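You operate a simulated robot arm through the tools that you are given. There is no shell and no other tool. Be economical: measure what you need, move in short steps, check, and stop when the job is done.

You are at the controls of a simulated robot arm. One attempt, no reset.

Task
Zero the gauge, measure the red wheel with the orange probe and shelve it by the reading.
Fine: zero on the slide's bare pad with the COAT plunger; GOOD shelf from 60 to 110, else REWORK; probe back in its cup.

Only the result counts: the job must be done as asked and must still hold three seconds after the hand-in. Knocking over, shifting, dropping, spilling or breaking anything else fails it.

Robot
A 7-joint arm with a two-finger parallel gripper on a trunk, on a base that drives. Base frame: it is fixed to the floor where the robot stands at the start and does not move with it; the origin is under the middle of the robot, x ahead of it, y to its left, z up. Units: mm, degrees, N and s.
With the tool pointing down near the work surface it reaches from about 200 to 740 mm from the robot's upright axis, wherever it stands. Its first joint turns from -166.0 to 166.0 degrees. Places, roughly: coat plunger [500, 0, 1000]; zero button [300, -200, 800]; inside of the probe cup [500, -700, 800]; good shelf [500, -2200, 1000]; rework shelf [500, -2200, 600]; metal switch [300, -300, 800]. Payload 1.57 kg.
The tool frame sits at the grasp point between the pads (the TCP): z along the fingers, y along the line on which they close. The tips reach 30 mm beyond it. Largest opening 110 mm; finger width 24, thickness 12; the body of the gripper, 48 by 112 mm, starts 78 mm behind the TCP.
Orientation is that of the tool frame in the base frame, as a unit quaternion [x, y, z, w]. With the fingers straight down and closing along the base's y, the tool's x points along the base's -x, its y along +y and its z along -z.

Tools
- The arm moves only by the tool play_rows. Its argument "steps" is a list of rows, each a list of 7 numbers: the gripper command, from -1 (fully open) to 1 (shut), values between in proportion, then the shift along the base's x, y, z in units of 50 mm (1.0 is 50 mm), then the turn, a rotation vector about the base's x, y, z in units of 5 degrees (1.0 is 5 degrees). In form: [[hand, x, y, z, ax, ay, az], ...]. A call has 1 to 8 rows; each row shifts and turns the commanded pose from where the row before left it. A call with a number of a shift or a turn outside -1 to 1 is refused whole. Rows are played at 5 a second. More than 50 mm and 8.6 degrees between two rows, or a gripper value outside its range, and nothing of the call is played. Where a pose cannot be reached the arm comes as near as it can. A force on the tool above 40 N (or 10 N above the force at the start of the call, whichever is more), or a blocked arm, ends the call early, and 0.2 s more pass. The fingers move at their own pace (about 45 mm/s each) and stop on an object; they squeeze with about 20 N. The grip force told is the motor's: it shows also when the fingers shut on nothing. Time passes only in rows, and 0.2 s behind the last, so rows that do not move let the fingers close. It gives the time, the measured TCP pose, the force on the tool (base axes), the opening and the grip force at its end, in the units of the frame above (readings bear some noise).
- Cameras (640 x 400 px; columns grow to the right, rows downward): "scene" is now at [-2.9, 100.9, 1612.1]; the picture's right is [-0.74, -0.68, 0.00], its down [-0.51, 0.56, -0.66] and it looks along [0.44, -0.48, -0.76] (base axes); focal length 289 px, centre (320, 200). "wrist" rides on the gripper at [70, 16, -141] in the tool frame; the picture's right is [-0.23, 0.97, 0.00], its down [-0.85, -0.20, -0.48] and it looks along [-0.47, -0.11, 0.88] (tool axes); focal length 222 px, centre (320, 200). There is no depth. A picture from a camera that has moved, and an enlarged one, comes with that camera's place and axes in the base frame and with its lens. The place of the scene camera against the robot may be out by one fixed shift of up to 12 mm in any direction.
- capture(camera): a new picture of that camera. No time passes.
- raise_lower(by): slides the trunk up (or, below 0, down) by that many mm; the arm and the scene camera ride with it, the base frame stays. It gives what a move gives, with no picture.
- steer(legs): drives the robot by 1 to 6 legs, each [ahead, turn to the left] in mm and degrees, along the robot's own axes; the way and the turn of a leg run together, so that a leg with both is an arc; at most 1500 mm and 180 degrees a leg. The arm and the cameras ride along, it lands a little off, and it stops where it bumps. It gives what a move gives.
- aim_head(pan, tilt): turns the head with the scene camera to pan (to the left, within 155 degrees either way) and tilt (down, from -29 to 69), counted from straight ahead of the robot. It gives what a move gives.
- zoom(camera, box): a new picture of the part [left, top, right, bottom] of that camera's present view, enlarged. No time passes.
- finish_job(): hands the job in; it is judged then, once.

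Work in short steps. Places have to be worked out from the pictures, the camera data and where the tool is seen: move nearer, look again, correct. Check each grasp and each placing, and mend what went wrong. You have 120 turns and 98 pictures in all, those below and enlarged ones among them. Open the gripper and draw the arm clear of the work before you hand the job in, unless the task says otherwise; then end with one line.

The tools are called after "Call:" as name(argument=value, ...) on one line, values as JSON. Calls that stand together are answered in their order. play_rows: Moves the arm, as the interface text tells. Its arguments: {"type":"object","properties":{"steps":{"type":"array","items":{"type":"array","items":{"type":"number"}}}},"required":["steps"]} The other tools are called the same way: raise_lower (by) slides the trunk up or down; steer (legs) drives the base; aim_head (pan, tilt) turns the head that bears the scene camera; capture (camera) takes a picture; zoom (camera, box) takes an enlarged picture of a part of a camera's view; finish_job () hands the job in.

At the start:

```text
time: 0.0
tcp_pos: [188.5, -361.2, 1249.7]
tcp_rot: [0.0, 1.0, 0.0, 0.0]
wrist_force: [0.4, -0.2, -0.3]
width: 109.9
gripper_force: 0.1
trunk travel left (down, up): [-548.0, 42.0]
robot x, y, heading: [2.3, -1.8, 0.3]
head pan, tilt: [-47.5, 49.0]
```

scene: 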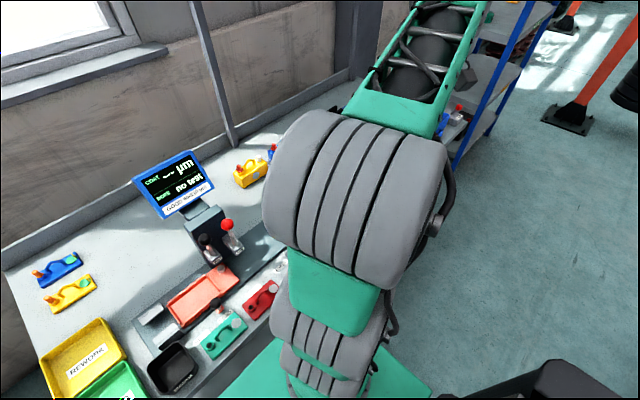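
wrist: 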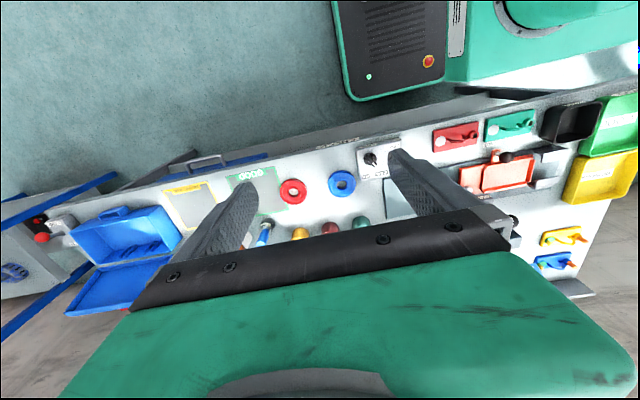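

The scene shows a gauge stand with display, and the wrist view shows red and blue wheels. I'll zoom in to read the layout.

Call:
zoom(camera="scene", box=[100, 130, 340, 400])

Call:
zoom(camera="wrist", box=[0, 80, 320, 320])

Call:
zoom(camera="wrist", box=[320, 80, 640, 320])

```text
1.48 times, centred on (220, 265) of scene
camera zoom: at [-2.9, 100.9, 1612.1], right [-0.74, -0.68, 0.0], down [-0.51, 0.56, -0.66], along [0.44, -0.48, -0.76], focal length 429 px, centre (468, 104)
```

zoom: 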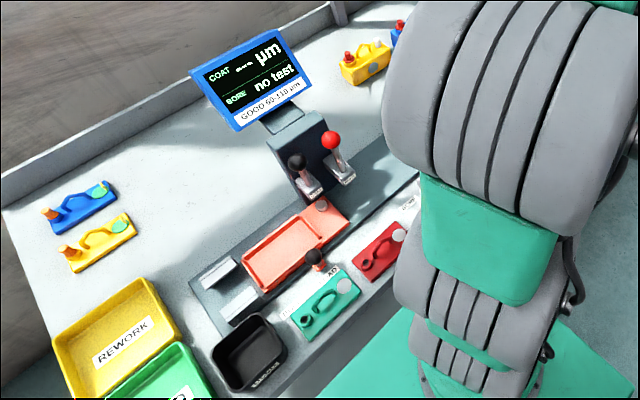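

```text
1.67 times, centred on (160, 200) of wrist
camera zoom: at [120.4, -344.6, 1392.0], right [0.23, 0.97, 0.0], down [0.85, -0.2, 0.48], along [0.47, -0.11, -0.88], focal length 370 px, centre (587, 200)
```

zoom: 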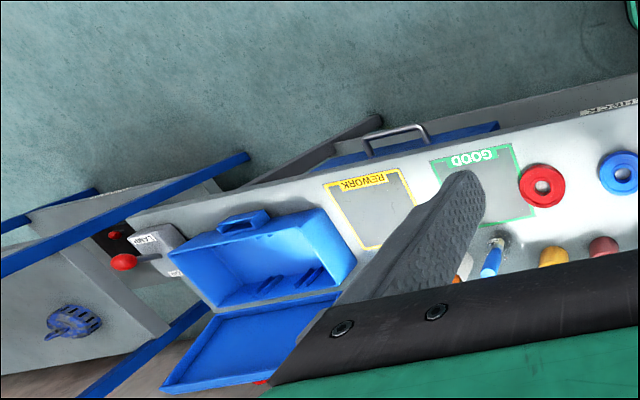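

```text
1.67 times, centred on (480, 200) of wrist
camera zoom: at [120.4, -344.6, 1392.0], right [0.23, 0.97, 0.0], down [0.85, -0.2, 0.48], along [0.47, -0.11, -0.88], focal length 370 px, centre (53, 200)
```

zoom: 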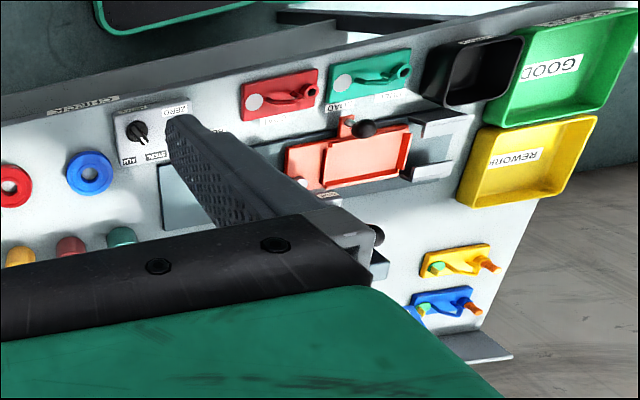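

The arm hides parts of the bench. I'll pan the head to see the bench to the right and the shelves.

Call:
aim_head(pan=-80, tilt=30)

Call:
capture(camera="scene")

Call:
aim_head(pan=-10, tilt=50)

Call:
capture(camera="scene")

```text
time: 1.0
tcp_pos: [187.9, -360.0, 1249.8]
tcp_rot: [-0.001, 1.0, 0.0, 0.0]
wrist_force: [-0.2, 0.2, 0.2]
width: 110.1
gripper_force: 0.1
trunk travel left (down, up): [-548.0, 42.0]
robot x, y, heading: [1.7, -2.1, -0.0]
head pan, tilt: [-80.0, 30.0]
```

```text
92 pictures are left
camera scene: at [-39.8, 69.3, 1640.2], right [-0.98, -0.17, 0.0], down [-0.09, 0.49, -0.87], along [0.15, -0.85, -0.5], focal length 289 px, centre (320, 200)
```

scene: 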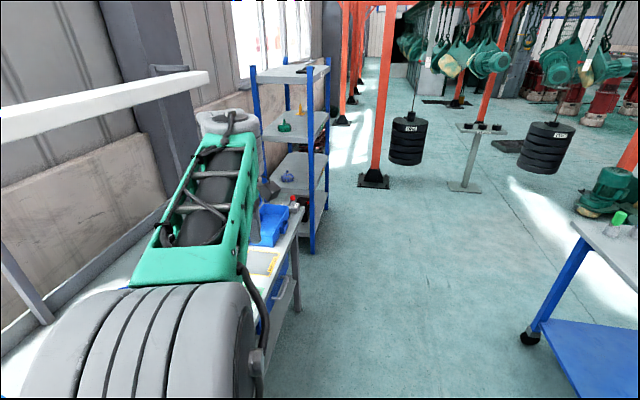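

```text
time: 2.4
tcp_pos: [188.8, -360.8, 1250.7]
tcp_rot: [0.001, 1.0, 0.0, 0.0]
wrist_force: [0.3, 0.8, -0.7]
width: 110.1
gripper_force: 0.1
trunk travel left (down, up): [-548.0, 42.0]
robot x, y, heading: [-1.7, 3.3, 0.0]
head pan, tilt: [-10.0, 50.0]
```

```text
91 pictures are left
camera scene: at [20.3, 144.9, 1610.8], right [-0.17, -0.98, 0.0], down [-0.75, 0.13, -0.64], along [0.63, -0.11, -0.77], focal length 289 px, centre (320, 200)
```

scene: 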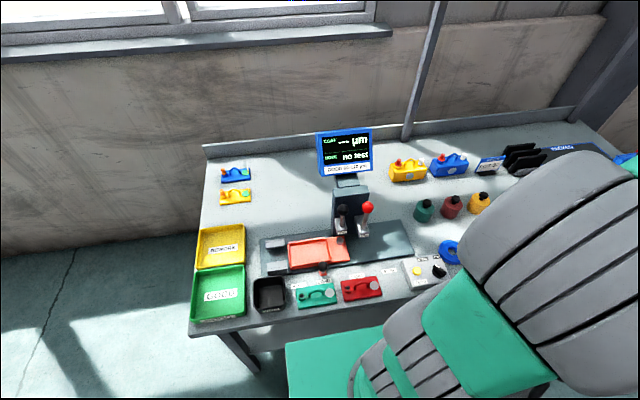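

Zooming in on parts of the bench.

Call:
zoom(camera="scene", box=[300, 120, 400, 190])

Call:
zoom(camera="scene", box=[240, 180, 400, 320])

Call:
zoom(camera="scene", box=[370, 130, 530, 300])

Call:
zoom(camera="scene", box=[180, 150, 300, 330])

```text
5.71 times, centred on (350, 155) of scene
camera zoom: at [20.3, 144.9, 1610.8], right [-0.17, -0.98, 0.0], down [-0.75, 0.13, -0.64], along [0.63, -0.11, -0.77], focal length 1654 px, centre (149, 457)
```

zoom: 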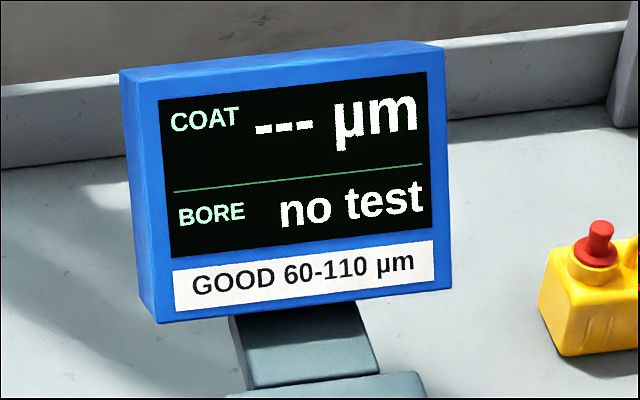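

```text
2.86 times, centred on (320, 250) of scene
camera zoom: at [20.3, 144.9, 1610.8], right [-0.17, -0.98, 0.0], down [-0.75, 0.13, -0.64], along [0.63, -0.11, -0.77], focal length 827 px, centre (320, 57)
```

zoom: 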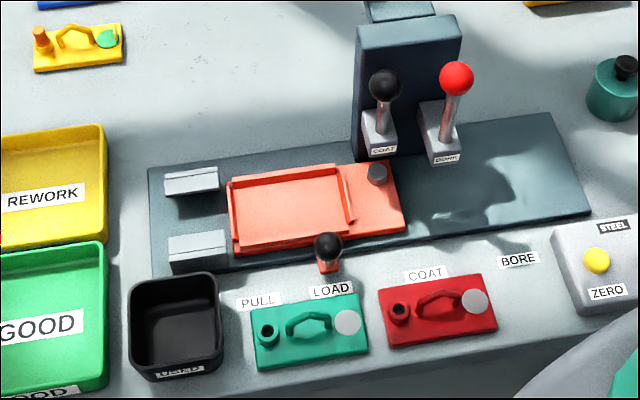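

```text
2.35 times, centred on (450, 215) of scene
camera zoom: at [20.3, 144.9, 1610.8], right [-0.17, -0.98, 0.0], down [-0.75, 0.13, -0.64], along [0.63, -0.11, -0.77], focal length 681 px, centre (14, 165)
```

zoom: 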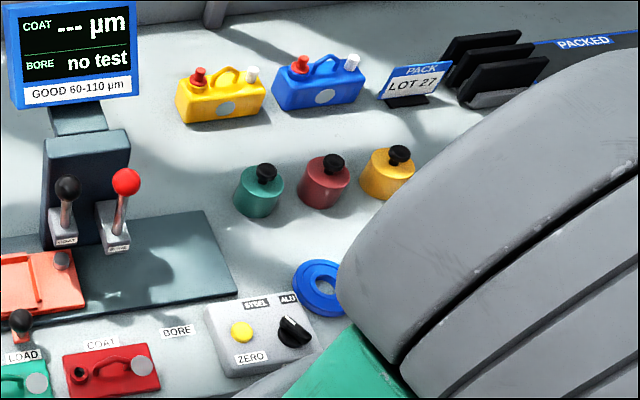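

```text
2.22 times, centred on (240, 240) of scene
camera zoom: at [20.3, 144.9, 1610.8], right [-0.17, -0.98, 0.0], down [-0.75, 0.13, -0.64], along [0.63, -0.11, -0.77], focal length 643 px, centre (498, 111)
```

zoom: 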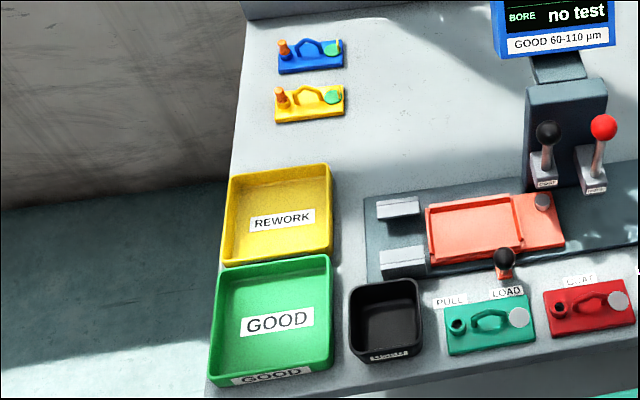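

The slide sits at LOAD with its bare pad near the COAT plunger; display shows "---". I'll shift the hand to look at wheels, probe cup and switch with the wrist camera.

Call:
play_rows(steps=[[-1, 0, -1, 0, 0, 0, 0], [-1, 0, -1, 0, 0, 0, 0], [-1, 0, -0.6, -0.4, 0, 0, 0]])

Call:
capture(camera="wrist")

Call:
aim_head(pan=-40, tilt=50)

Call:
capture(camera="scene")

```text
time: 3.2
tcp_pos: [191.4, -490.0, 1230.3]
tcp_rot: [-0.001, 1.0, 0.001, -0.001]
wrist_force: [-0.5, -0.5, 0.8]
width: 110.1
gripper_force: 0.0
trunk travel left (down, up): [-548.0, 42.0]
robot x, y, heading: [-1.8, -0.5, -0.2]
head pan, tilt: [-10.0, 50.0]
```

```text
86 pictures are left
camera wrist: at [123.3, -474.1, 1372.4], right [0.23, 0.97, 0.0], down [0.85, -0.2, 0.48], along [0.47, -0.11, -0.88], focal length 222 px, centre (320, 200)
```

wrist: 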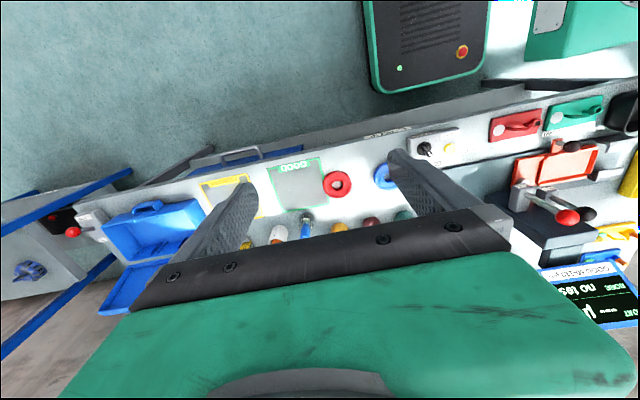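

```text
time: 4.1
tcp_pos: [191.7, -489.2, 1231.8]
tcp_rot: [0.001, 1.0, 0.0, 0.0]
wrist_force: [0.7, -0.3, -0.4]
width: 110.0
gripper_force: 0.2
trunk travel left (down, up): [-548.0, 42.0]
robot x, y, heading: [-2.9, -0.2, -0.1]
head pan, tilt: [-40.0, 50.0]
```

```text
85 pictures are left
camera scene: at [3.5, 108.8, 1610.8], right [-0.64, -0.77, 0.0], down [-0.59, 0.49, -0.64], along [0.49, -0.41, -0.77], focal length 289 px, centre (320, 200)
```

scene: 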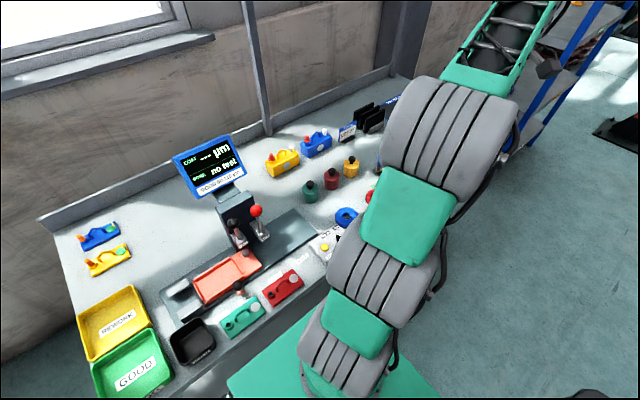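

I'll swing the arm to the left over the gauge area so the head can see the right half of the bench, while the wrist camera sees the gauge.

Call:
play_rows(steps=[[-1, 0.8, 1, 0.5, 0, 0, 0], [-1, 0.8, 1, 0.2, 0, 0, 0], [-1, 0, 1, 0, 0, 0, 0], [-1, 0, 1, 0, 0, 0, 0], [-1, 0, 1, 0, 0, 0, 0], [-1, 0, 1, 0, 0, 0, 0], [-1, 0, 1, 0, 0, 0, 0], [-1, 0, 1, 0, 0, 0, 0]])

Call:
play_rows(steps=[[-1, 0, 1, 0, 0, 0, 0], [-1, 0, 1, 0, 0, 0, 0], [-1, 0, 1, 0, 0, 0, 0], [-1, 0, 1, 0, 0, 0, 0], [-1, 0, 1, 0, 0, 0, 0], [-1, -0.5, 1, 0, 0, 0, 0]])

Call:
capture(camera="scene")

Call:
capture(camera="wrist")

```text
refused: row 1 steps farther than a row can; nothing moved
```

```text
refused: row 6 steps farther than a row can; nothing moved
```

```text
84 pictures are left
camera scene: at [3.5, 108.8, 1610.8], right [-0.64, -0.77, 0.0], down [-0.59, 0.49, -0.64], along [0.49, -0.41, -0.77], focal length 289 px, centre (320, 200)
```

scene: 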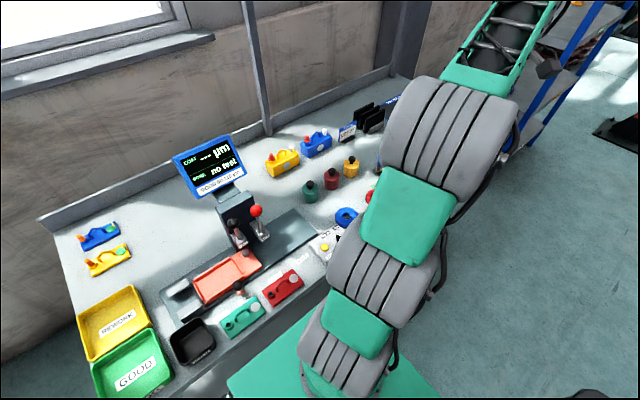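

```text
83 pictures are left
camera wrist: at [123.1, -473.2, 1372.6], right [0.23, 0.97, 0.0], down [0.85, -0.2, 0.48], along [0.47, -0.11, -0.88], focal length 222 px, centre (320, 200)
```

wrist: 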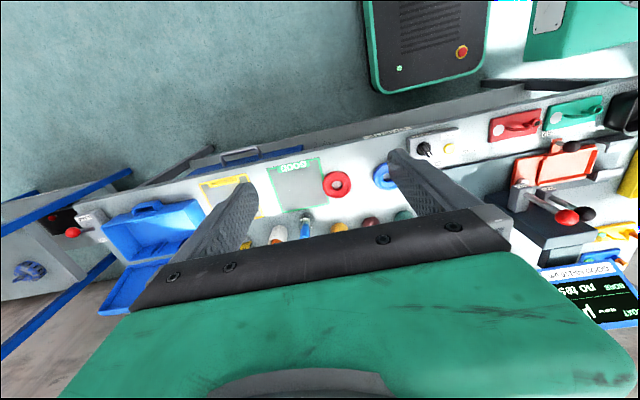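

Combined shift must stay under 50 mm per row; redoing with smaller rows.

Call:
play_rows(steps=[[-1, 0.7, 0.6, 0.3, 0, 0, 0], [-1, 0.7, 0.6, 0.3, 0, 0, 0], [-1, 0, 0.98, 0, 0, 0, 0], [-1, 0, 0.98, 0, 0, 0, 0], [-1, 0, 0.98, 0, 0, 0, 0], [-1, 0, 0.98, 0, 0, 0, 0], [-1, 0, 0.98, 0, 0, 0, 0], [-1, 0, 0.98, 0, 0, 0, 0]])

Call:
play_rows(steps=[[-1, 0, 0.98, 0, 0, 0, 0], [-1, 0, 0.98, 0, 0, 0, 0], [-1, 0, 0.98, 0, 0, 0, 0], [-1, 0, 0.98, 0, 0, 0, 0], [-1, 0, 0.98, 0, 0, 0, 0], [-1, 0, 0.98, 0, 0, 0, 0], [-1, 0, 0.98, 0, 0, 0, 0]])

Call:
capture(camera="scene")

Call:
capture(camera="wrist")

```text
time: 5.9
tcp_pos: [264.8, -130.7, 1254.0]
tcp_rot: [-0.018, 1.0, 0.005, -0.006]
wrist_force: [-0.1, 0.2, 0.5]
width: 110.0
gripper_force: 0.0
trunk travel left (down, up): [-548.0, 42.0]
robot x, y, heading: [-2.3, 3.8, 0.1]
head pan, tilt: [-40.0, 50.0]
```

```text
time: 7.5
tcp_pos: [257.6, 206.9, 1260.2]
tcp_rot: [0.0, 1.0, 0.0, -0.001]
wrist_force: [1.4, 0.6, -0.1]
width: 109.8
gripper_force: 0.1
trunk travel left (down, up): [-548.0, 42.0]
robot x, y, heading: [-3.7, -1.3, 0.0]
head pan, tilt: [-40.0, 50.0]
```

```text
82 pictures are left
camera scene: at [3.7, 109.7, 1610.7], right [-0.64, -0.77, 0.0], down [-0.59, 0.49, -0.64], along [0.49, -0.41, -0.77], focal length 289 px, centre (320, 200)
```

scene: 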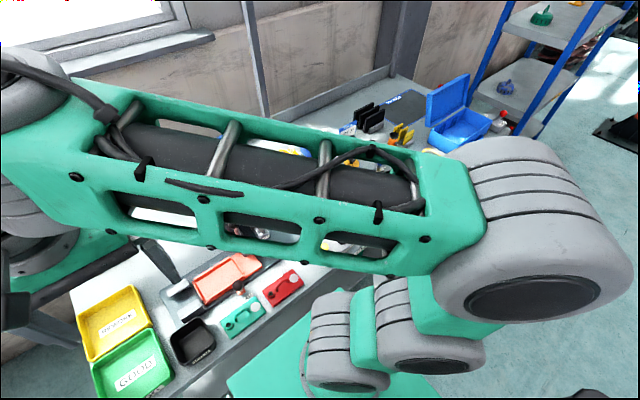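

```text
81 pictures are left
camera wrist: at [189.6, 223.8, 1402.7], right [0.23, 0.97, 0.0], down [0.86, -0.2, 0.48], along [0.47, -0.11, -0.88], focal length 222 px, centre (320, 200)
```

wrist: 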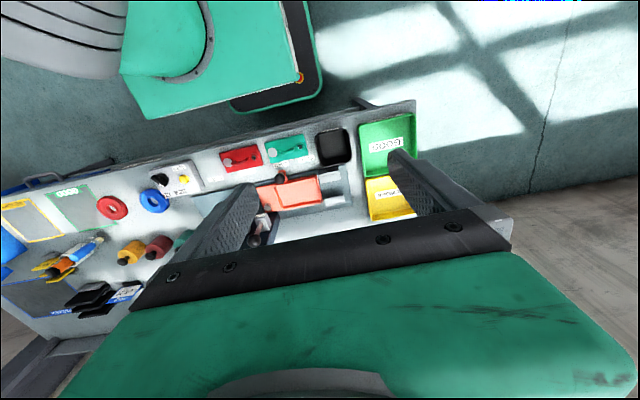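

The wrist view catches the probe area on the left; zooming on that.

Call:
zoom(camera="wrist", box=[0, 150, 220, 330])

Call:
aim_head(pan=-62, tilt=40)

Call:
capture(camera="scene")

```text
2.22 times, centred on (110, 240) of wrist
camera zoom: at [189.6, 223.8, 1402.7], right [0.23, 0.97, 0.0], down [0.86, -0.2, 0.48], along [0.47, -0.11, -0.88], focal length 494 px, centre (787, 111)
```

zoom: 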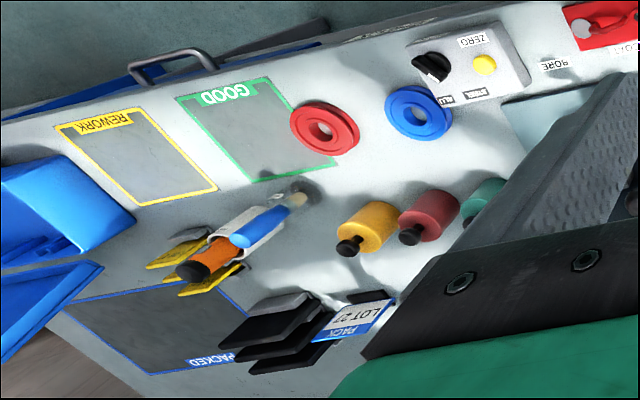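

```text
time: 8.4
tcp_pos: [258.1, 205.6, 1261.2]
tcp_rot: [0.0, 1.0, 0.0, 0.0]
wrist_force: [0.1, -0.3, 0.1]
width: 109.9
gripper_force: 0.0
trunk travel left (down, up): [-548.0, 42.0]
robot x, y, heading: [1.6, 2.6, -0.0]
head pan, tilt: [-62.0, 40.0]
```

```text
79 pictures are left
camera scene: at [-15.6, 83.4, 1624.9], right [-0.88, -0.47, 0.0], down [-0.3, 0.57, -0.77], along [0.36, -0.68, -0.64], focal length 289 px, centre (320, 200)
```

scene: 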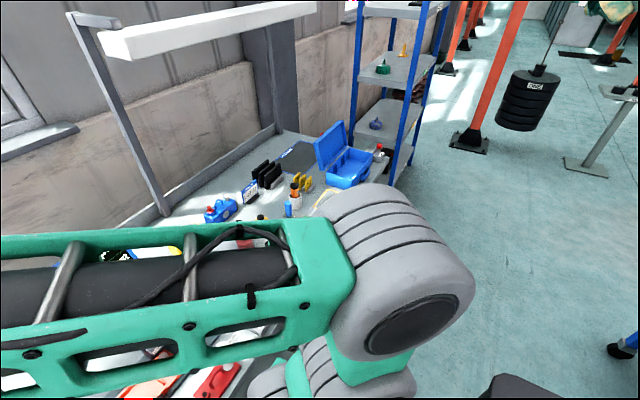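

Zoom on probes in both views.

Call:
zoom(camera="scene", box=[230, 130, 390, 240])

Call:
zoom(camera="wrist", box=[30, 220, 120, 290])

Call:
zoom(camera="scene", box=[340, 0, 440, 170])

```text
3.64 times, centred on (310, 185) of scene
camera zoom: at [-15.6, 83.4, 1624.9], right [-0.88, -0.47, 0.0], down [-0.3, 0.57, -0.77], along [0.36, -0.68, -0.64], focal length 1052 px, centre (356, 254)
```

zoom: 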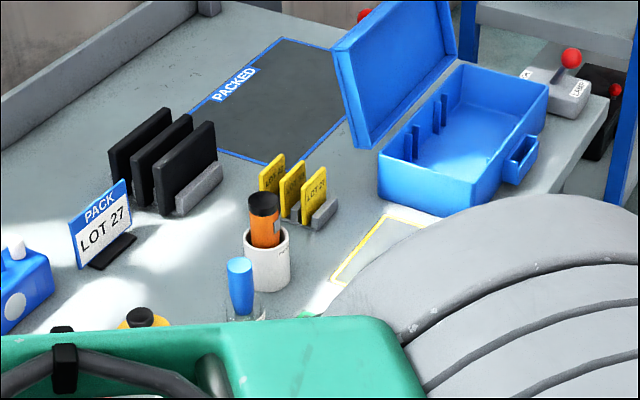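

```text
5.71 times, centred on (75, 255) of wrist
camera zoom: at [189.6, 222.1, 1403.0], right [0.23, 0.97, 0.0], down [0.85, -0.2, 0.48], along [0.47, -0.11, -0.88], focal length 1269 px, centre (1720, -114)
```

zoom: 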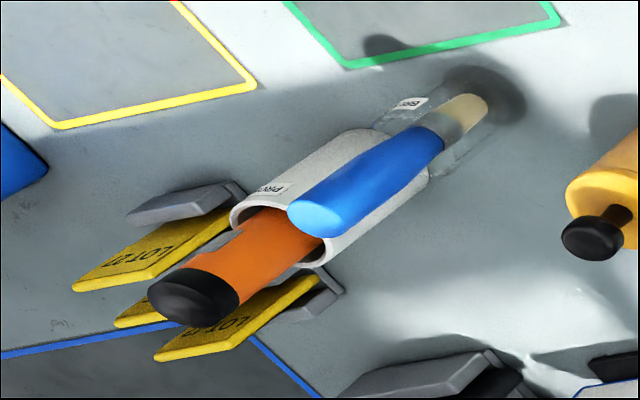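

```text
2.35 times, centred on (390, 85) of scene
camera zoom: at [-15.6, 83.4, 1624.9], right [-0.88, -0.47, 0.0], down [-0.3, 0.57, -0.77], along [0.36, -0.68, -0.64], focal length 681 px, centre (155, 471)
```

zoom: 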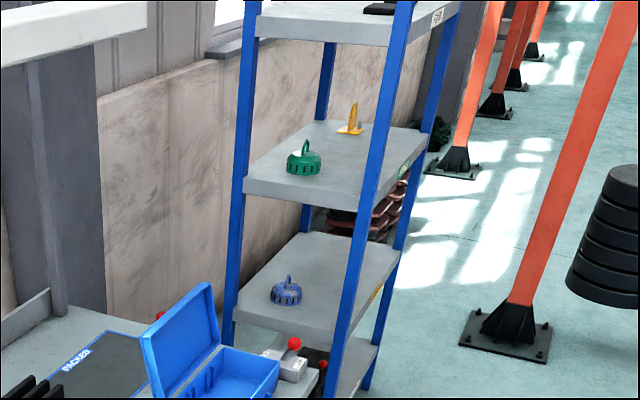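

The orange probe stands in a white cup, a blue brush in a glass. Shelves already hold green/blue pulley-like wheels, so I must check which thing is the "red wheel"; panning around.

Call:
aim_head(pan=-125, tilt=30)

Call:
capture(camera="scene")

Call:
aim_head(pan=150, tilt=30)

Call:
capture(camera="scene")

Call:
aim_head(pan=75, tilt=30)

Call:
capture(camera="scene")

```text
time: 9.7
tcp_pos: [258.4, 206.0, 1260.9]
tcp_rot: [0.0, 1.0, 0.0, 0.0]
wrist_force: [0.3, 0.3, 0.6]
width: 110.0
gripper_force: 0.0
trunk travel left (down, up): [-548.0, 42.0]
robot x, y, heading: [2.8, 3.0, -0.0]
head pan, tilt: [-125.0, 30.0]
```

```text
75 pictures are left
camera scene: at [-107.4, 84.3, 1640.3], right [-0.82, 0.57, 0.0], down [0.29, 0.41, -0.87], along [-0.5, -0.71, -0.5], focal length 289 px, centre (320, 200)
```

scene: 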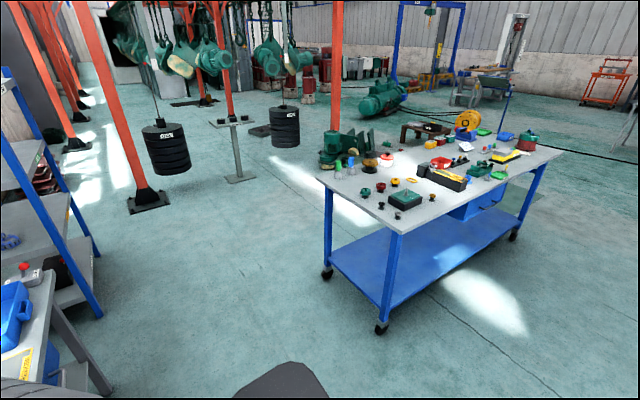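

```text
time: 13.5
tcp_pos: [257.7, 205.7, 1261.9]
tcp_rot: [0.0, 1.0, 0.0, 0.0]
wrist_force: [-0.4, -0.3, 0.4]
width: 110.0
gripper_force: 0.0
trunk travel left (down, up): [-548.0, 42.0]
robot x, y, heading: [4.0, 1.9, 0.2]
head pan, tilt: [150.0, 30.0]
```

```text
74 pictures are left
camera scene: at [-133.9, 203.7, 1640.3], right [0.5, 0.87, 0.0], down [0.43, -0.25, -0.87], along [-0.75, 0.43, -0.5], focal length 289 px, centre (320, 200)
```

scene: 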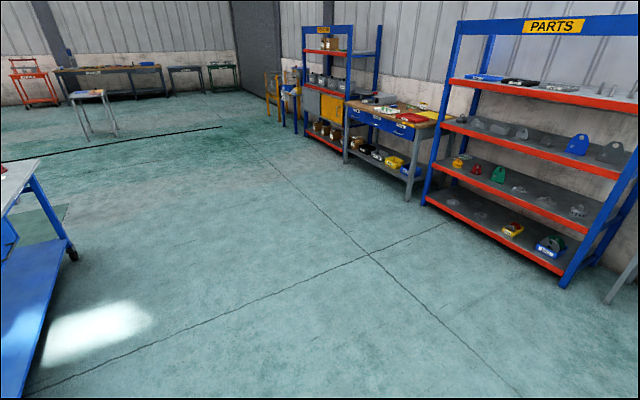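

```text
time: 15.0
tcp_pos: [257.8, 207.4, 1260.9]
tcp_rot: [0.0, 1.0, -0.001, 0.0]
wrist_force: [-0.5, 0.1, 0.8]
width: 110.0
gripper_force: 0.0
trunk travel left (down, up): [-548.0, 42.0]
robot x, y, heading: [-1.7, 0.2, -0.1]
head pan, tilt: [75.0, 30.0]
```

```text
73 pictures are left
camera scene: at [-32.2, 245.8, 1640.3], right [0.97, -0.26, 0.0], down [-0.13, -0.48, -0.87], along [0.22, 0.84, -0.5], focal length 289 px, centre (320, 200)
```

scene: 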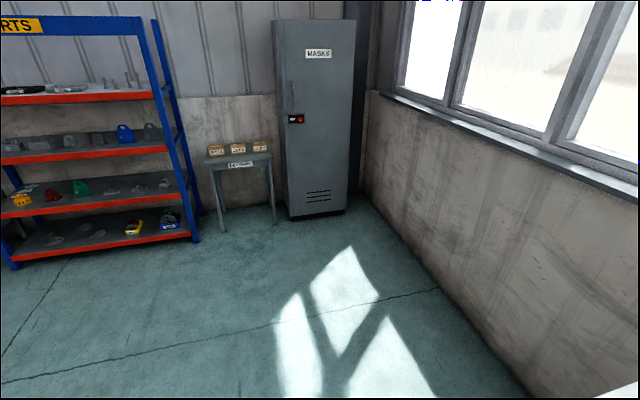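

A side table with more objects exists; checking for other red wheels there, then zooming on the ring.

Call:
aim_head(pan=-125, tilt=30)

Call:
zoom(camera="scene", box=[310, 100, 560, 220])

Call:
zoom(camera="wrist", box=[85, 160, 215, 240])

```text
time: 17.9
tcp_pos: [257.7, 206.4, 1261.0]
tcp_rot: [-0.001, 1.0, 0.0, 0.0]
wrist_force: [0.6, 0.6, -0.1]
width: 109.8
gripper_force: 0.0
trunk travel left (down, up): [-548.0, 42.0]
robot x, y, heading: [-0.7, 1.5, -0.1]
head pan, tilt: [-125.0, 30.0]
```

```text
2.56 times, centred on (435, 160) of scene
camera zoom: at [-107.4, 84.4, 1640.3], right [-0.82, 0.57, 0.0], down [0.29, 0.41, -0.87], along [-0.5, -0.71, -0.5], focal length 741 px, centre (26, 302)
```

zoom: 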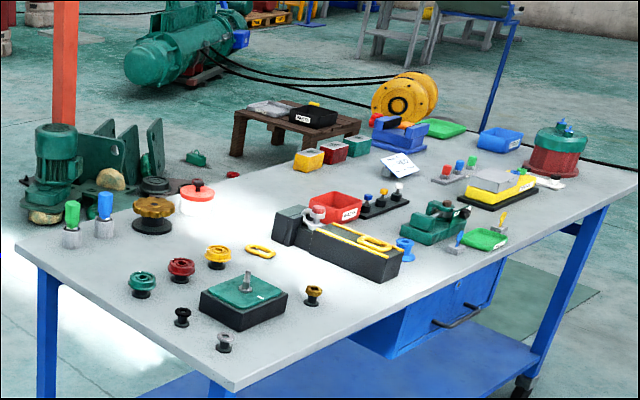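

```text
4.92 times, centred on (150, 200) of wrist
camera zoom: at [189.6, 222.2, 1403.0], right [0.23, 0.97, 0.0], down [0.85, -0.2, 0.48], along [0.47, -0.11, -0.88], focal length 1094 px, centre (1157, 200)
```

zoom: 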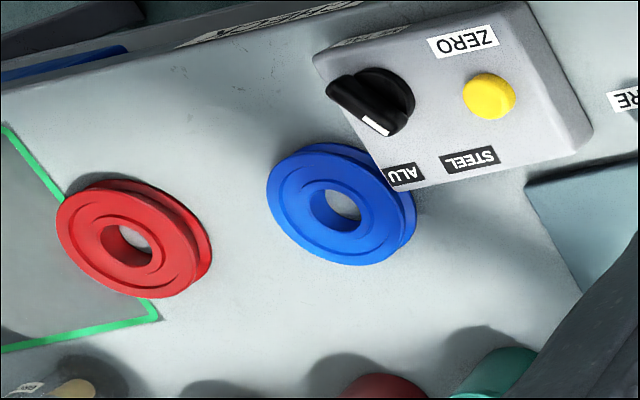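

The red wheel is the grooved ring on the bench. I'll move the base about 350 mm to the right so plunger, buttons, wheel and probe are all within reach: back off, turn, drive, turn back.

Call:
steer(legs=[[-200, 0], [0, -90], [350, 0], [0, 90], [200, 0]])

Call:
aim_head(pan=-20, tilt=50)

Call:
capture(camera="scene")

Call:
capture(camera="wrist")

```text
time: 30.3
tcp_pos: [253.6, -129.0, 1261.3]
tcp_rot: [-0.016, 1.0, 0.0, 0.001]
wrist_force: [0.1, 0.2, 1.1]
width: 110.0
gripper_force: 0.0
trunk travel left (down, up): [-548.0, 42.0]
robot x, y, heading: [1.7, -343.6, 1.6]
head pan, tilt: [-125.0, 30.0]
```

```text
time: 32.1
tcp_pos: [252.3, -128.8, 1260.7]
tcp_rot: [-0.015, 1.0, 0.0, 0.0]
wrist_force: [-0.3, 0.6, -0.1]
width: 109.8
gripper_force: 0.0
trunk travel left (down, up): [-548.0, 42.0]
robot x, y, heading: [1.8, -341.0, 1.6]
head pan, tilt: [-20.0, 50.0]
```

```text
70 pictures are left
camera scene: at [13.7, -209.8, 1610.8], right [-0.32, -0.95, 0.0], down [-0.73, 0.24, -0.64], along [0.61, -0.2, -0.77], focal length 289 px, centre (320, 200)
```

scene: 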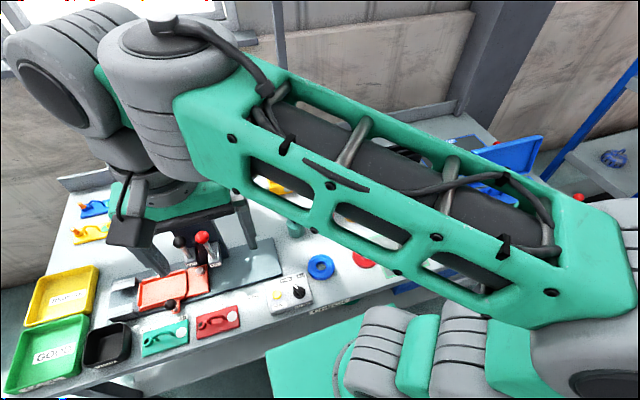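

```text
69 pictures are left
camera wrist: at [183.7, -114.3, 1402.9], right [0.2, 0.98, 0.0], down [0.86, -0.17, 0.48], along [0.47, -0.09, -0.88], focal length 222 px, centre (320, 200)
```

wrist: 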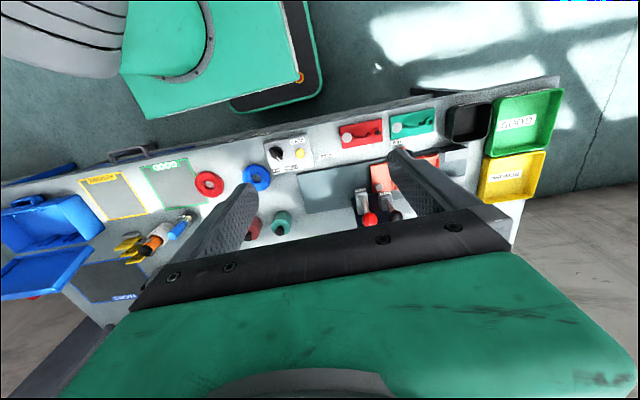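

Gauge geometry: COAT knob ≈ (487, 0, 987) and the bare pad ≈ (491, -2) directly under it. Now I bring the wrist camera down over the red wheel and the switch to read markings.

Call:
play_rows(steps=[[-1, 0, -0.98, 0, 0, 0, 0], [-1, 0, -0.98, 0, 0, 0, 0], [-1, 0, -0.98, 0, 0, 0, 0], [-1, 0, -0.98, 0, 0, 0, 0], [-1, 0, -0.98, 0, 0, 0, 0], [-1, 0, -0.98, 0, 0, 0, 0], [-1, 0, -0.5, -0.8, 0, 0, 0], [-1, 0, 0, -0.98, 0, 0, 0]])

Call:
play_rows(steps=[[-1, 0, 0, -0.98, 0, 0, 0], [-1, 0, 0, -0.98, 0, 0, 0], [-1, 0, 0, -0.7, 0, 0, 0], [-1, 0, 0, 0, 0, 0, 0]])

Call:
capture(camera="wrist")

Call:
capture(camera="scene")

```text
time: 33.9
tcp_pos: [253.0, -446.3, 1170.6]
tcp_rot: [-0.018, 1.0, 0.001, -0.001]
wrist_force: [-0.2, 0.5, -0.3]
width: 110.0
gripper_force: 0.0
trunk travel left (down, up): [-548.0, 42.0]
robot x, y, heading: [3.1, -343.3, 1.5]
head pan, tilt: [-20.0, 50.0]
```

```text
time: 34.9
tcp_pos: [253.6, -447.2, 1040.7]
tcp_rot: [-0.02, 1.0, -0.002, 0.003]
wrist_force: [-0.1, 0.7, -0.5]
width: 110.0
gripper_force: 0.0
trunk travel left (down, up): [-548.0, 42.0]
robot x, y, heading: [-2.1, -335.3, 1.8]
head pan, tilt: [-20.0, 50.0]
```

```text
68 pictures are left
camera wrist: at [183.9, -432.8, 1182.3], right [0.19, 0.98, 0.0], down [0.86, -0.16, 0.49], along [0.48, -0.09, -0.87], focal length 222 px, centre (320, 200)
```

wrist: 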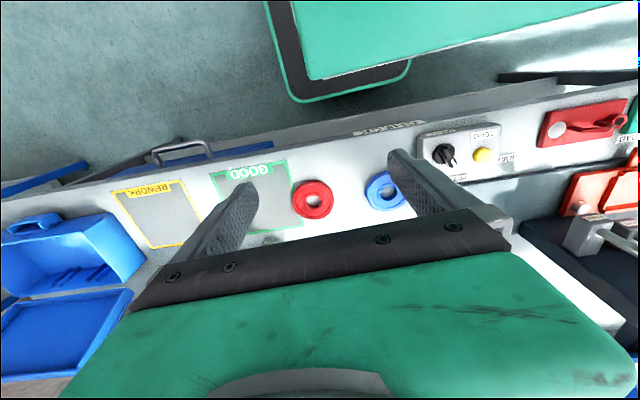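

```text
67 pictures are left
camera scene: at [13.7, -209.8, 1610.7], right [-0.31, -0.95, 0.0], down [-0.73, 0.24, -0.64], along [0.61, -0.2, -0.77], focal length 289 px, centre (320, 200)
```

scene: 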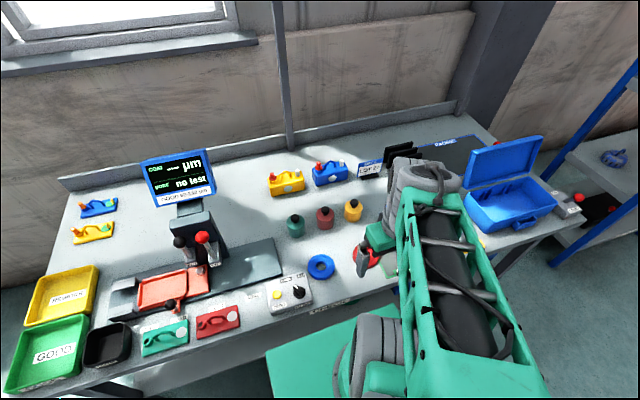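

Zooming on the switch, wheel and front-edge text.

Call:
zoom(camera="wrist", box=[270, 100, 530, 230])

Call:
zoom(camera="scene", box=[260, 240, 350, 320])

Call:
zoom(camera="wrist", box=[280, 165, 340, 230])

```text
2.46 times, centred on (400, 165) of wrist
camera zoom: at [183.9, -432.8, 1182.3], right [0.19, 0.98, 0.0], down [0.86, -0.16, 0.49], along [0.48, -0.09, -0.87], focal length 547 px, centre (123, 286)
```

zoom: 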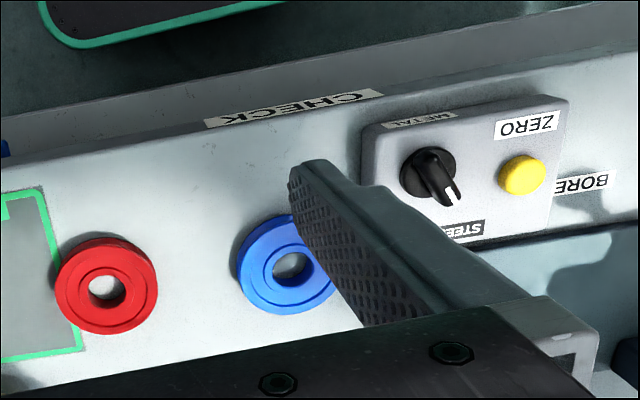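

```text
5.00 times, centred on (305, 280) of scene
camera zoom: at [13.7, -209.8, 1610.7], right [-0.31, -0.95, 0.0], down [-0.73, 0.24, -0.64], along [0.61, -0.2, -0.77], focal length 1447 px, centre (395, -200)
```

zoom: 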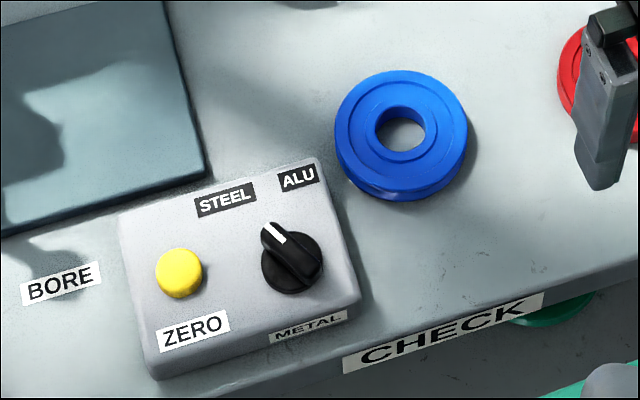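

```text
6.15 times, centred on (310, 198) of wrist
camera zoom: at [183.9, -432.8, 1182.3], right [0.19, 0.98, 0.0], down [0.86, -0.16, 0.49], along [0.48, -0.09, -0.87], focal length 1367 px, centre (382, 215)
```

zoom: 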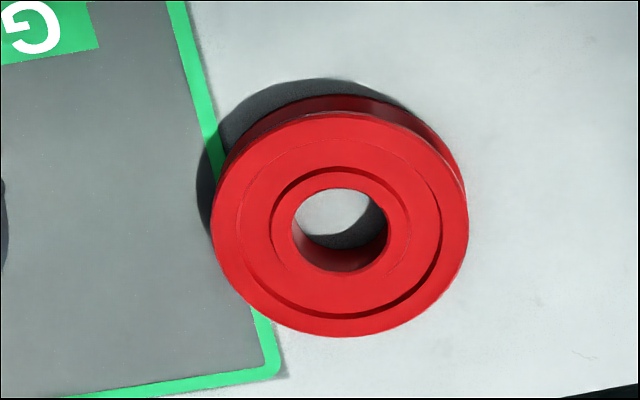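

The switch stands on STEEL, nothing on the wheel says otherwise. Now I go to the COAT plunger with closed fingers, slightly tilted back from the display.

Call:
play_rows(steps=[[1, 0, 0, 0.95, 0, 0, 0], [1, 0, 0, 0.95, 0, 0, 0], [1, 0.3, 0.9, 0, 0, 0, 0], [1, 0.3, 0.9, 0, 0, 0, 0], [1, 0.3, 0.9, 0, 0, 0, 0], [1, 0.3, 0.9, 0, 0, 0, 0], [1, 0.3, 0.9, 0, 0, 0, 0], [1, 0.3, 0.9, 0, 0, 0, 0]])

Call:
play_rows(steps=[[1, 0.3, 0.9, 0, 0, 0, 0], [1, 0.3, 0.9, 0, 0, 0, 0], [1, 0.3, 0.9, 0, 0, 0, 0], [1, 0.5, 0, 0, 0, -1, 0], [1, 0.5, 0, 0, 0, -1, 0]])

Call:
capture(camera="scene")

Call:
capture(camera="wrist")

```text
time: 36.7
tcp_pos: [345.8, -177.3, 1133.6]
tcp_rot: [-0.015, 1.0, 0.0, 0.0]
wrist_force: [-0.1, 0.3, -0.7]
width: 0.2
gripper_force: 19.8
trunk travel left (down, up): [-548.0, 42.0]
robot x, y, heading: [1.7, -341.8, 1.8]
head pan, tilt: [-20.0, 50.0]
```

```text
time: 37.9
tcp_pos: [438.7, -45.7, 1135.4]
tcp_rot: [-0.014, 0.996, -0.001, 0.088]
wrist_force: [0.2, -0.3, 0.4]
width: 0.0
gripper_force: 19.8
trunk travel left (down, up): [-548.0, 42.0]
robot x, y, heading: [-1.2, -341.9, 1.6]
head pan, tilt: [-20.0, 50.0]
```

```text
63 pictures are left
camera scene: at [13.6, -209.9, 1610.8], right [-0.31, -0.95, 0.0], down [-0.73, 0.24, -0.64], along [0.61, -0.2, -0.77], focal length 289 px, centre (320, 200)
```

scene: 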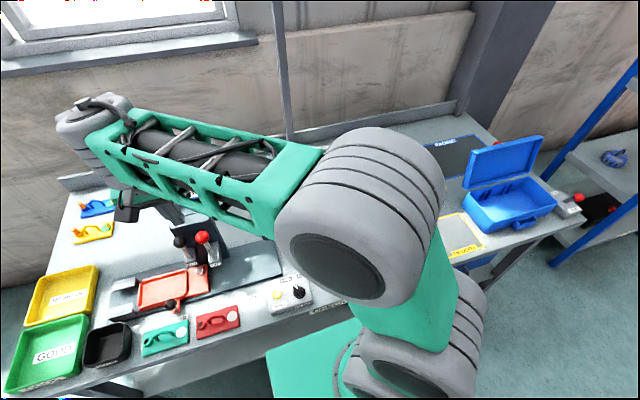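

```text
62 pictures are left
camera wrist: at [345.3, -30.3, 1262.9], right [0.2, 0.98, 0.03], down [0.76, -0.17, 0.62], along [0.62, -0.1, -0.78], focal length 222 px, centre (320, 200)
```

wrist: 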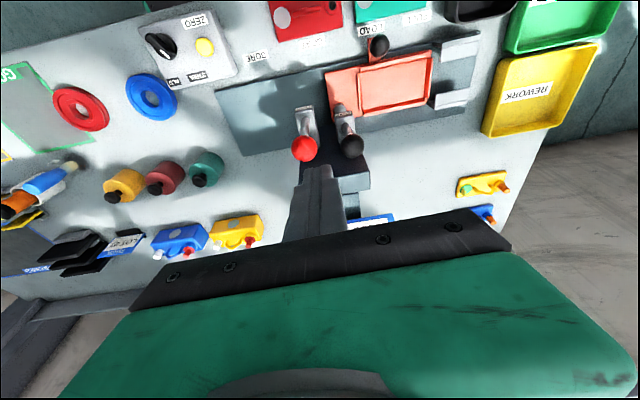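

Knob confirmed near (486, -4, 987). Move above it, then down gently until contact.

Call:
play_rows(steps=[[1, 0.42, 0.43, 0, 0, 0, 0], [1, 0.42, 0.43, 0, 0, 0, 0], [1, 0, 0, -0.8, 0, 0, 0], [1, 0, 0, -0.8, 0, 0, 0], [1, 0, 0, 0, 0, 0, 0]])

Call:
capture(camera="wrist")

Call:
zoom(camera="scene", box=[60, 80, 320, 320])

```text
time: 39.1
tcp_pos: [481.7, -2.2, 1053.0]
tcp_rot: [-0.015, 0.996, -0.001, 0.087]
wrist_force: [-0.3, 0.6, -0.2]
width: 0.0
gripper_force: 20.2
trunk travel left (down, up): [-548.0, 42.0]
robot x, y, heading: [-0.7, -338.8, 1.7]
head pan, tilt: [-20.0, 50.0]
```

```text
61 pictures are left
camera wrist: at [388.3, 12.4, 1180.7], right [0.2, 0.98, 0.03], down [0.76, -0.17, 0.62], along [0.61, -0.09, -0.78], focal length 222 px, centre (320, 200)
```

wrist: 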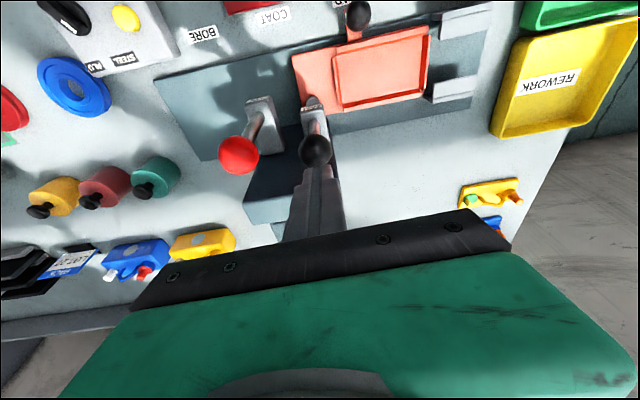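

```text
1.67 times, centred on (190, 200) of scene
camera zoom: at [13.8, -209.5, 1610.7], right [-0.31, -0.95, 0.0], down [-0.73, 0.24, -0.64], along [0.61, -0.2, -0.77], focal length 482 px, centre (537, 200)
```

zoom: 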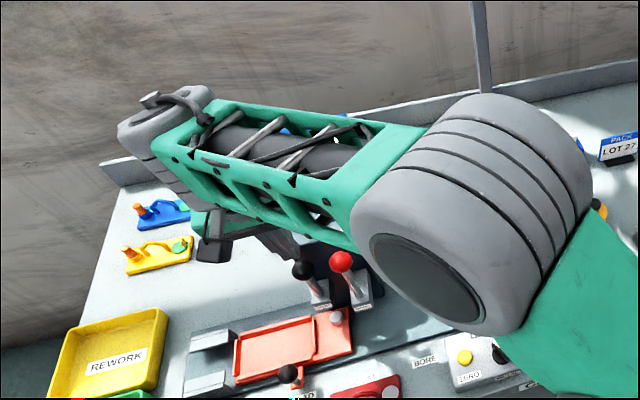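

Tip is ~8 mm too far in x and ~4 in y; correct, then descend in small rows.

Call:
play_rows(steps=[[1, -0.16, -0.08, 0, 0, 0, 0], [1, 0, 0, -0.3, 0, 0, 0], [1, 0, 0, -0.2, 0, 0, 0], [1, 0, 0, -0.2, 0, 0, 0]])

Call:
capture(camera="wrist")

```text
time: 40.1
tcp_pos: [471.0, -2.9, 1017.4]
tcp_rot: [-0.015, 0.996, -0.001, 0.087]
wrist_force: [-0.4, -0.2, 2.9]
width: 0.2
gripper_force: 19.9
trunk travel left (down, up): [-548.0, 42.0]
robot x, y, heading: [-0.9, -342.7, 1.6]
head pan, tilt: [-20.0, 50.0]
```

```text
59 pictures are left
camera wrist: at [379.0, 11.1, 1145.7], right [0.2, 0.98, 0.04], down [0.76, -0.18, 0.62], along [0.61, -0.1, -0.78], focal length 222 px, centre (320, 200)
```

wrist: 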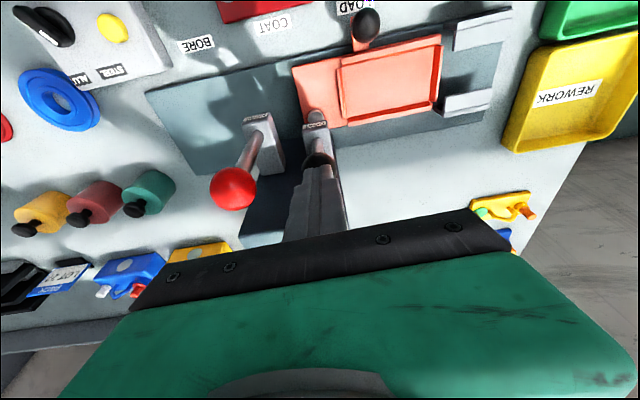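

Contact with light spring force. Press further in steps.

Call:
play_rows(steps=[[1, 0, 0, -0.2, 0, 0, 0], [1, 0, 0, -0.2, 0, 0, 0], [1, 0, 0, -0.2, 0, 0, 0], [1, 0, 0, -0.2, 0, 0, 0]])

Call:
zoom(camera="wrist", box=[180, 60, 420, 230])

```text
time: 41.2
tcp_pos: [471.5, -2.0, 989.6]
tcp_rot: [-0.014, 0.995, 0.004, 0.094]
wrist_force: [-6.4, -4.2, 18.9]
width: 0.3
gripper_force: 19.3
trunk travel left (down, up): [-548.0, 42.0]
robot x, y, heading: [4.5, -347.0, 1.9]
head pan, tilt: [-20.0, 50.0]
stopped in row 4: the force on the tool passed its limit (the readings are from after the stop); the commanded pose is now the measured one
```

```text
2.35 times, centred on (300, 145) of wrist
camera zoom: at [378.6, 10.9, 1116.3], right [0.19, 0.98, 0.05], down [0.76, -0.18, 0.63], along [0.62, -0.09, -0.78], focal length 523 px, centre (367, 329)
```

zoom: 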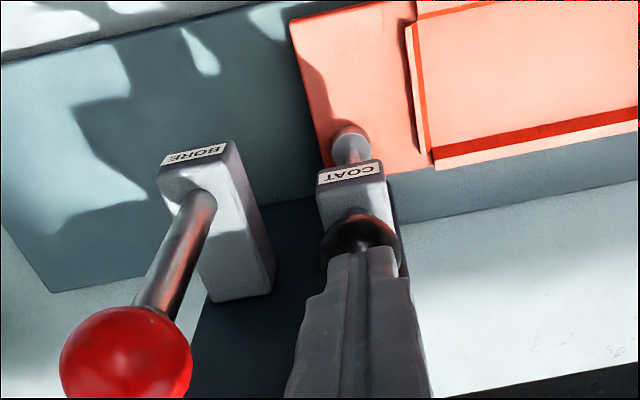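

The plunger bottomed on the pad (stop force reached). Hold briefly, then lift and view the display.

Call:
play_rows(steps=[[1, 0, 0, -0.04, 0, 0, 0], [1, 0, 0, 0, 0, 0, 0], [1, 0, 0, 0, 0, 0, 0]])

Call:
aim_head(pan=10, tilt=40)

Call:
capture(camera="scene")

```text
time: 41.9
tcp_pos: [473.4, -0.3, 991.5]
tcp_rot: [-0.014, 0.995, 0.007, 0.096]
wrist_force: [-8.0, -6.3, 16.4]
width: 0.0
gripper_force: 19.9
trunk travel left (down, up): [-548.0, 42.0]
robot x, y, heading: [4.1, -338.8, 1.7]
head pan, tilt: [-20.0, 50.0]
stopped in row 3: the force on the tool passed its limit (the readings are from after the stop); the commanded pose is now the measured one
```

```text
time: 42.8
tcp_pos: [474.1, -2.0, 989.4]
tcp_rot: [-0.015, 0.995, 0.007, 0.095]
wrist_force: [-5.9, -2.8, 25.8]
width: 0.0
gripper_force: 19.8
trunk travel left (down, up): [-548.0, 42.0]
robot x, y, heading: [1.2, -340.7, 1.7]
head pan, tilt: [10.0, 40.0]
```

```text
57 pictures are left
camera scene: at [20.9, -170.0, 1625.2], right [0.2, -0.98, 0.0], down [-0.63, -0.13, -0.77], along [0.75, 0.16, -0.64], focal length 289 px, centre (320, 200)
```

scene: 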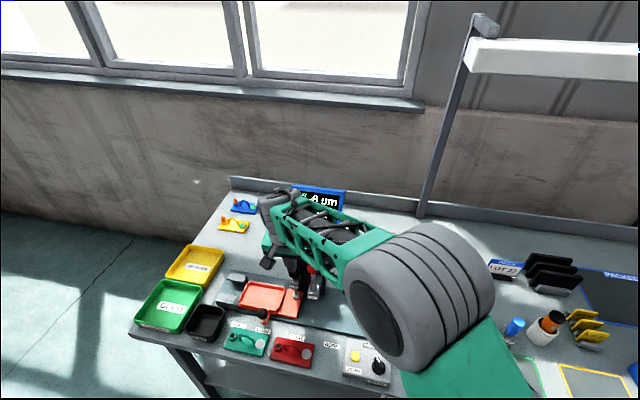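

The display now shows a number. Lift off straight and move back, then read it.

Call:
play_rows(steps=[[1, 0, 0, 0.8, 0, 0, 0], [1, 0, 0, 0.8, 0, 0, 0], [1, -0.3, -0.4, 0.4, 0, 1, 0], [1, -0.6, -0.7, 0, 0, 1, 0], [1, -0.6, -0.7, 0, 0, 0, 0], [1, -0.6, -0.7, 0, 0, 0, 0], [1, -0.6, -0.7, 0, 0, 0, 0], [1, 0, -0.7, 0, 0, 0, 0]])

Call:
zoom(camera="scene", box=[220, 160, 420, 390])

```text
time: 44.6
tcp_pos: [338.7, -197.7, 1086.6]
tcp_rot: [-0.014, 1.0, 0.007, 0.007]
wrist_force: [-0.5, 0.0, 0.3]
width: 0.0
gripper_force: 20.0
trunk travel left (down, up): [-548.0, 42.0]
robot x, y, heading: [1.2, -343.5, 1.7]
head pan, tilt: [10.0, 40.0]
```

```text
1.74 times, centred on (320, 275) of scene
camera zoom: at [23.3, -168.6, 1624.9], right [0.2, -0.98, 0.0], down [-0.63, -0.13, -0.77], along [0.75, 0.16, -0.64], focal length 503 px, centre (320, 70)
```

zoom: 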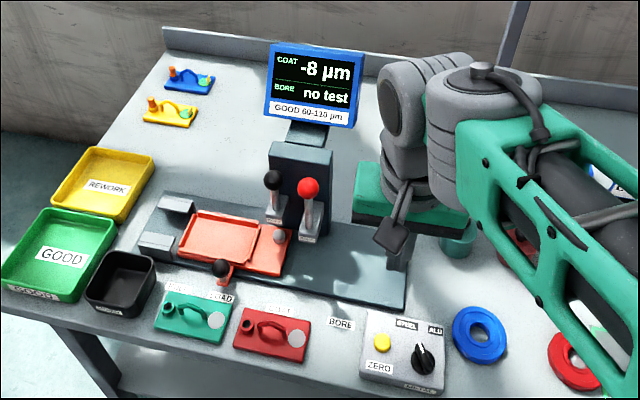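

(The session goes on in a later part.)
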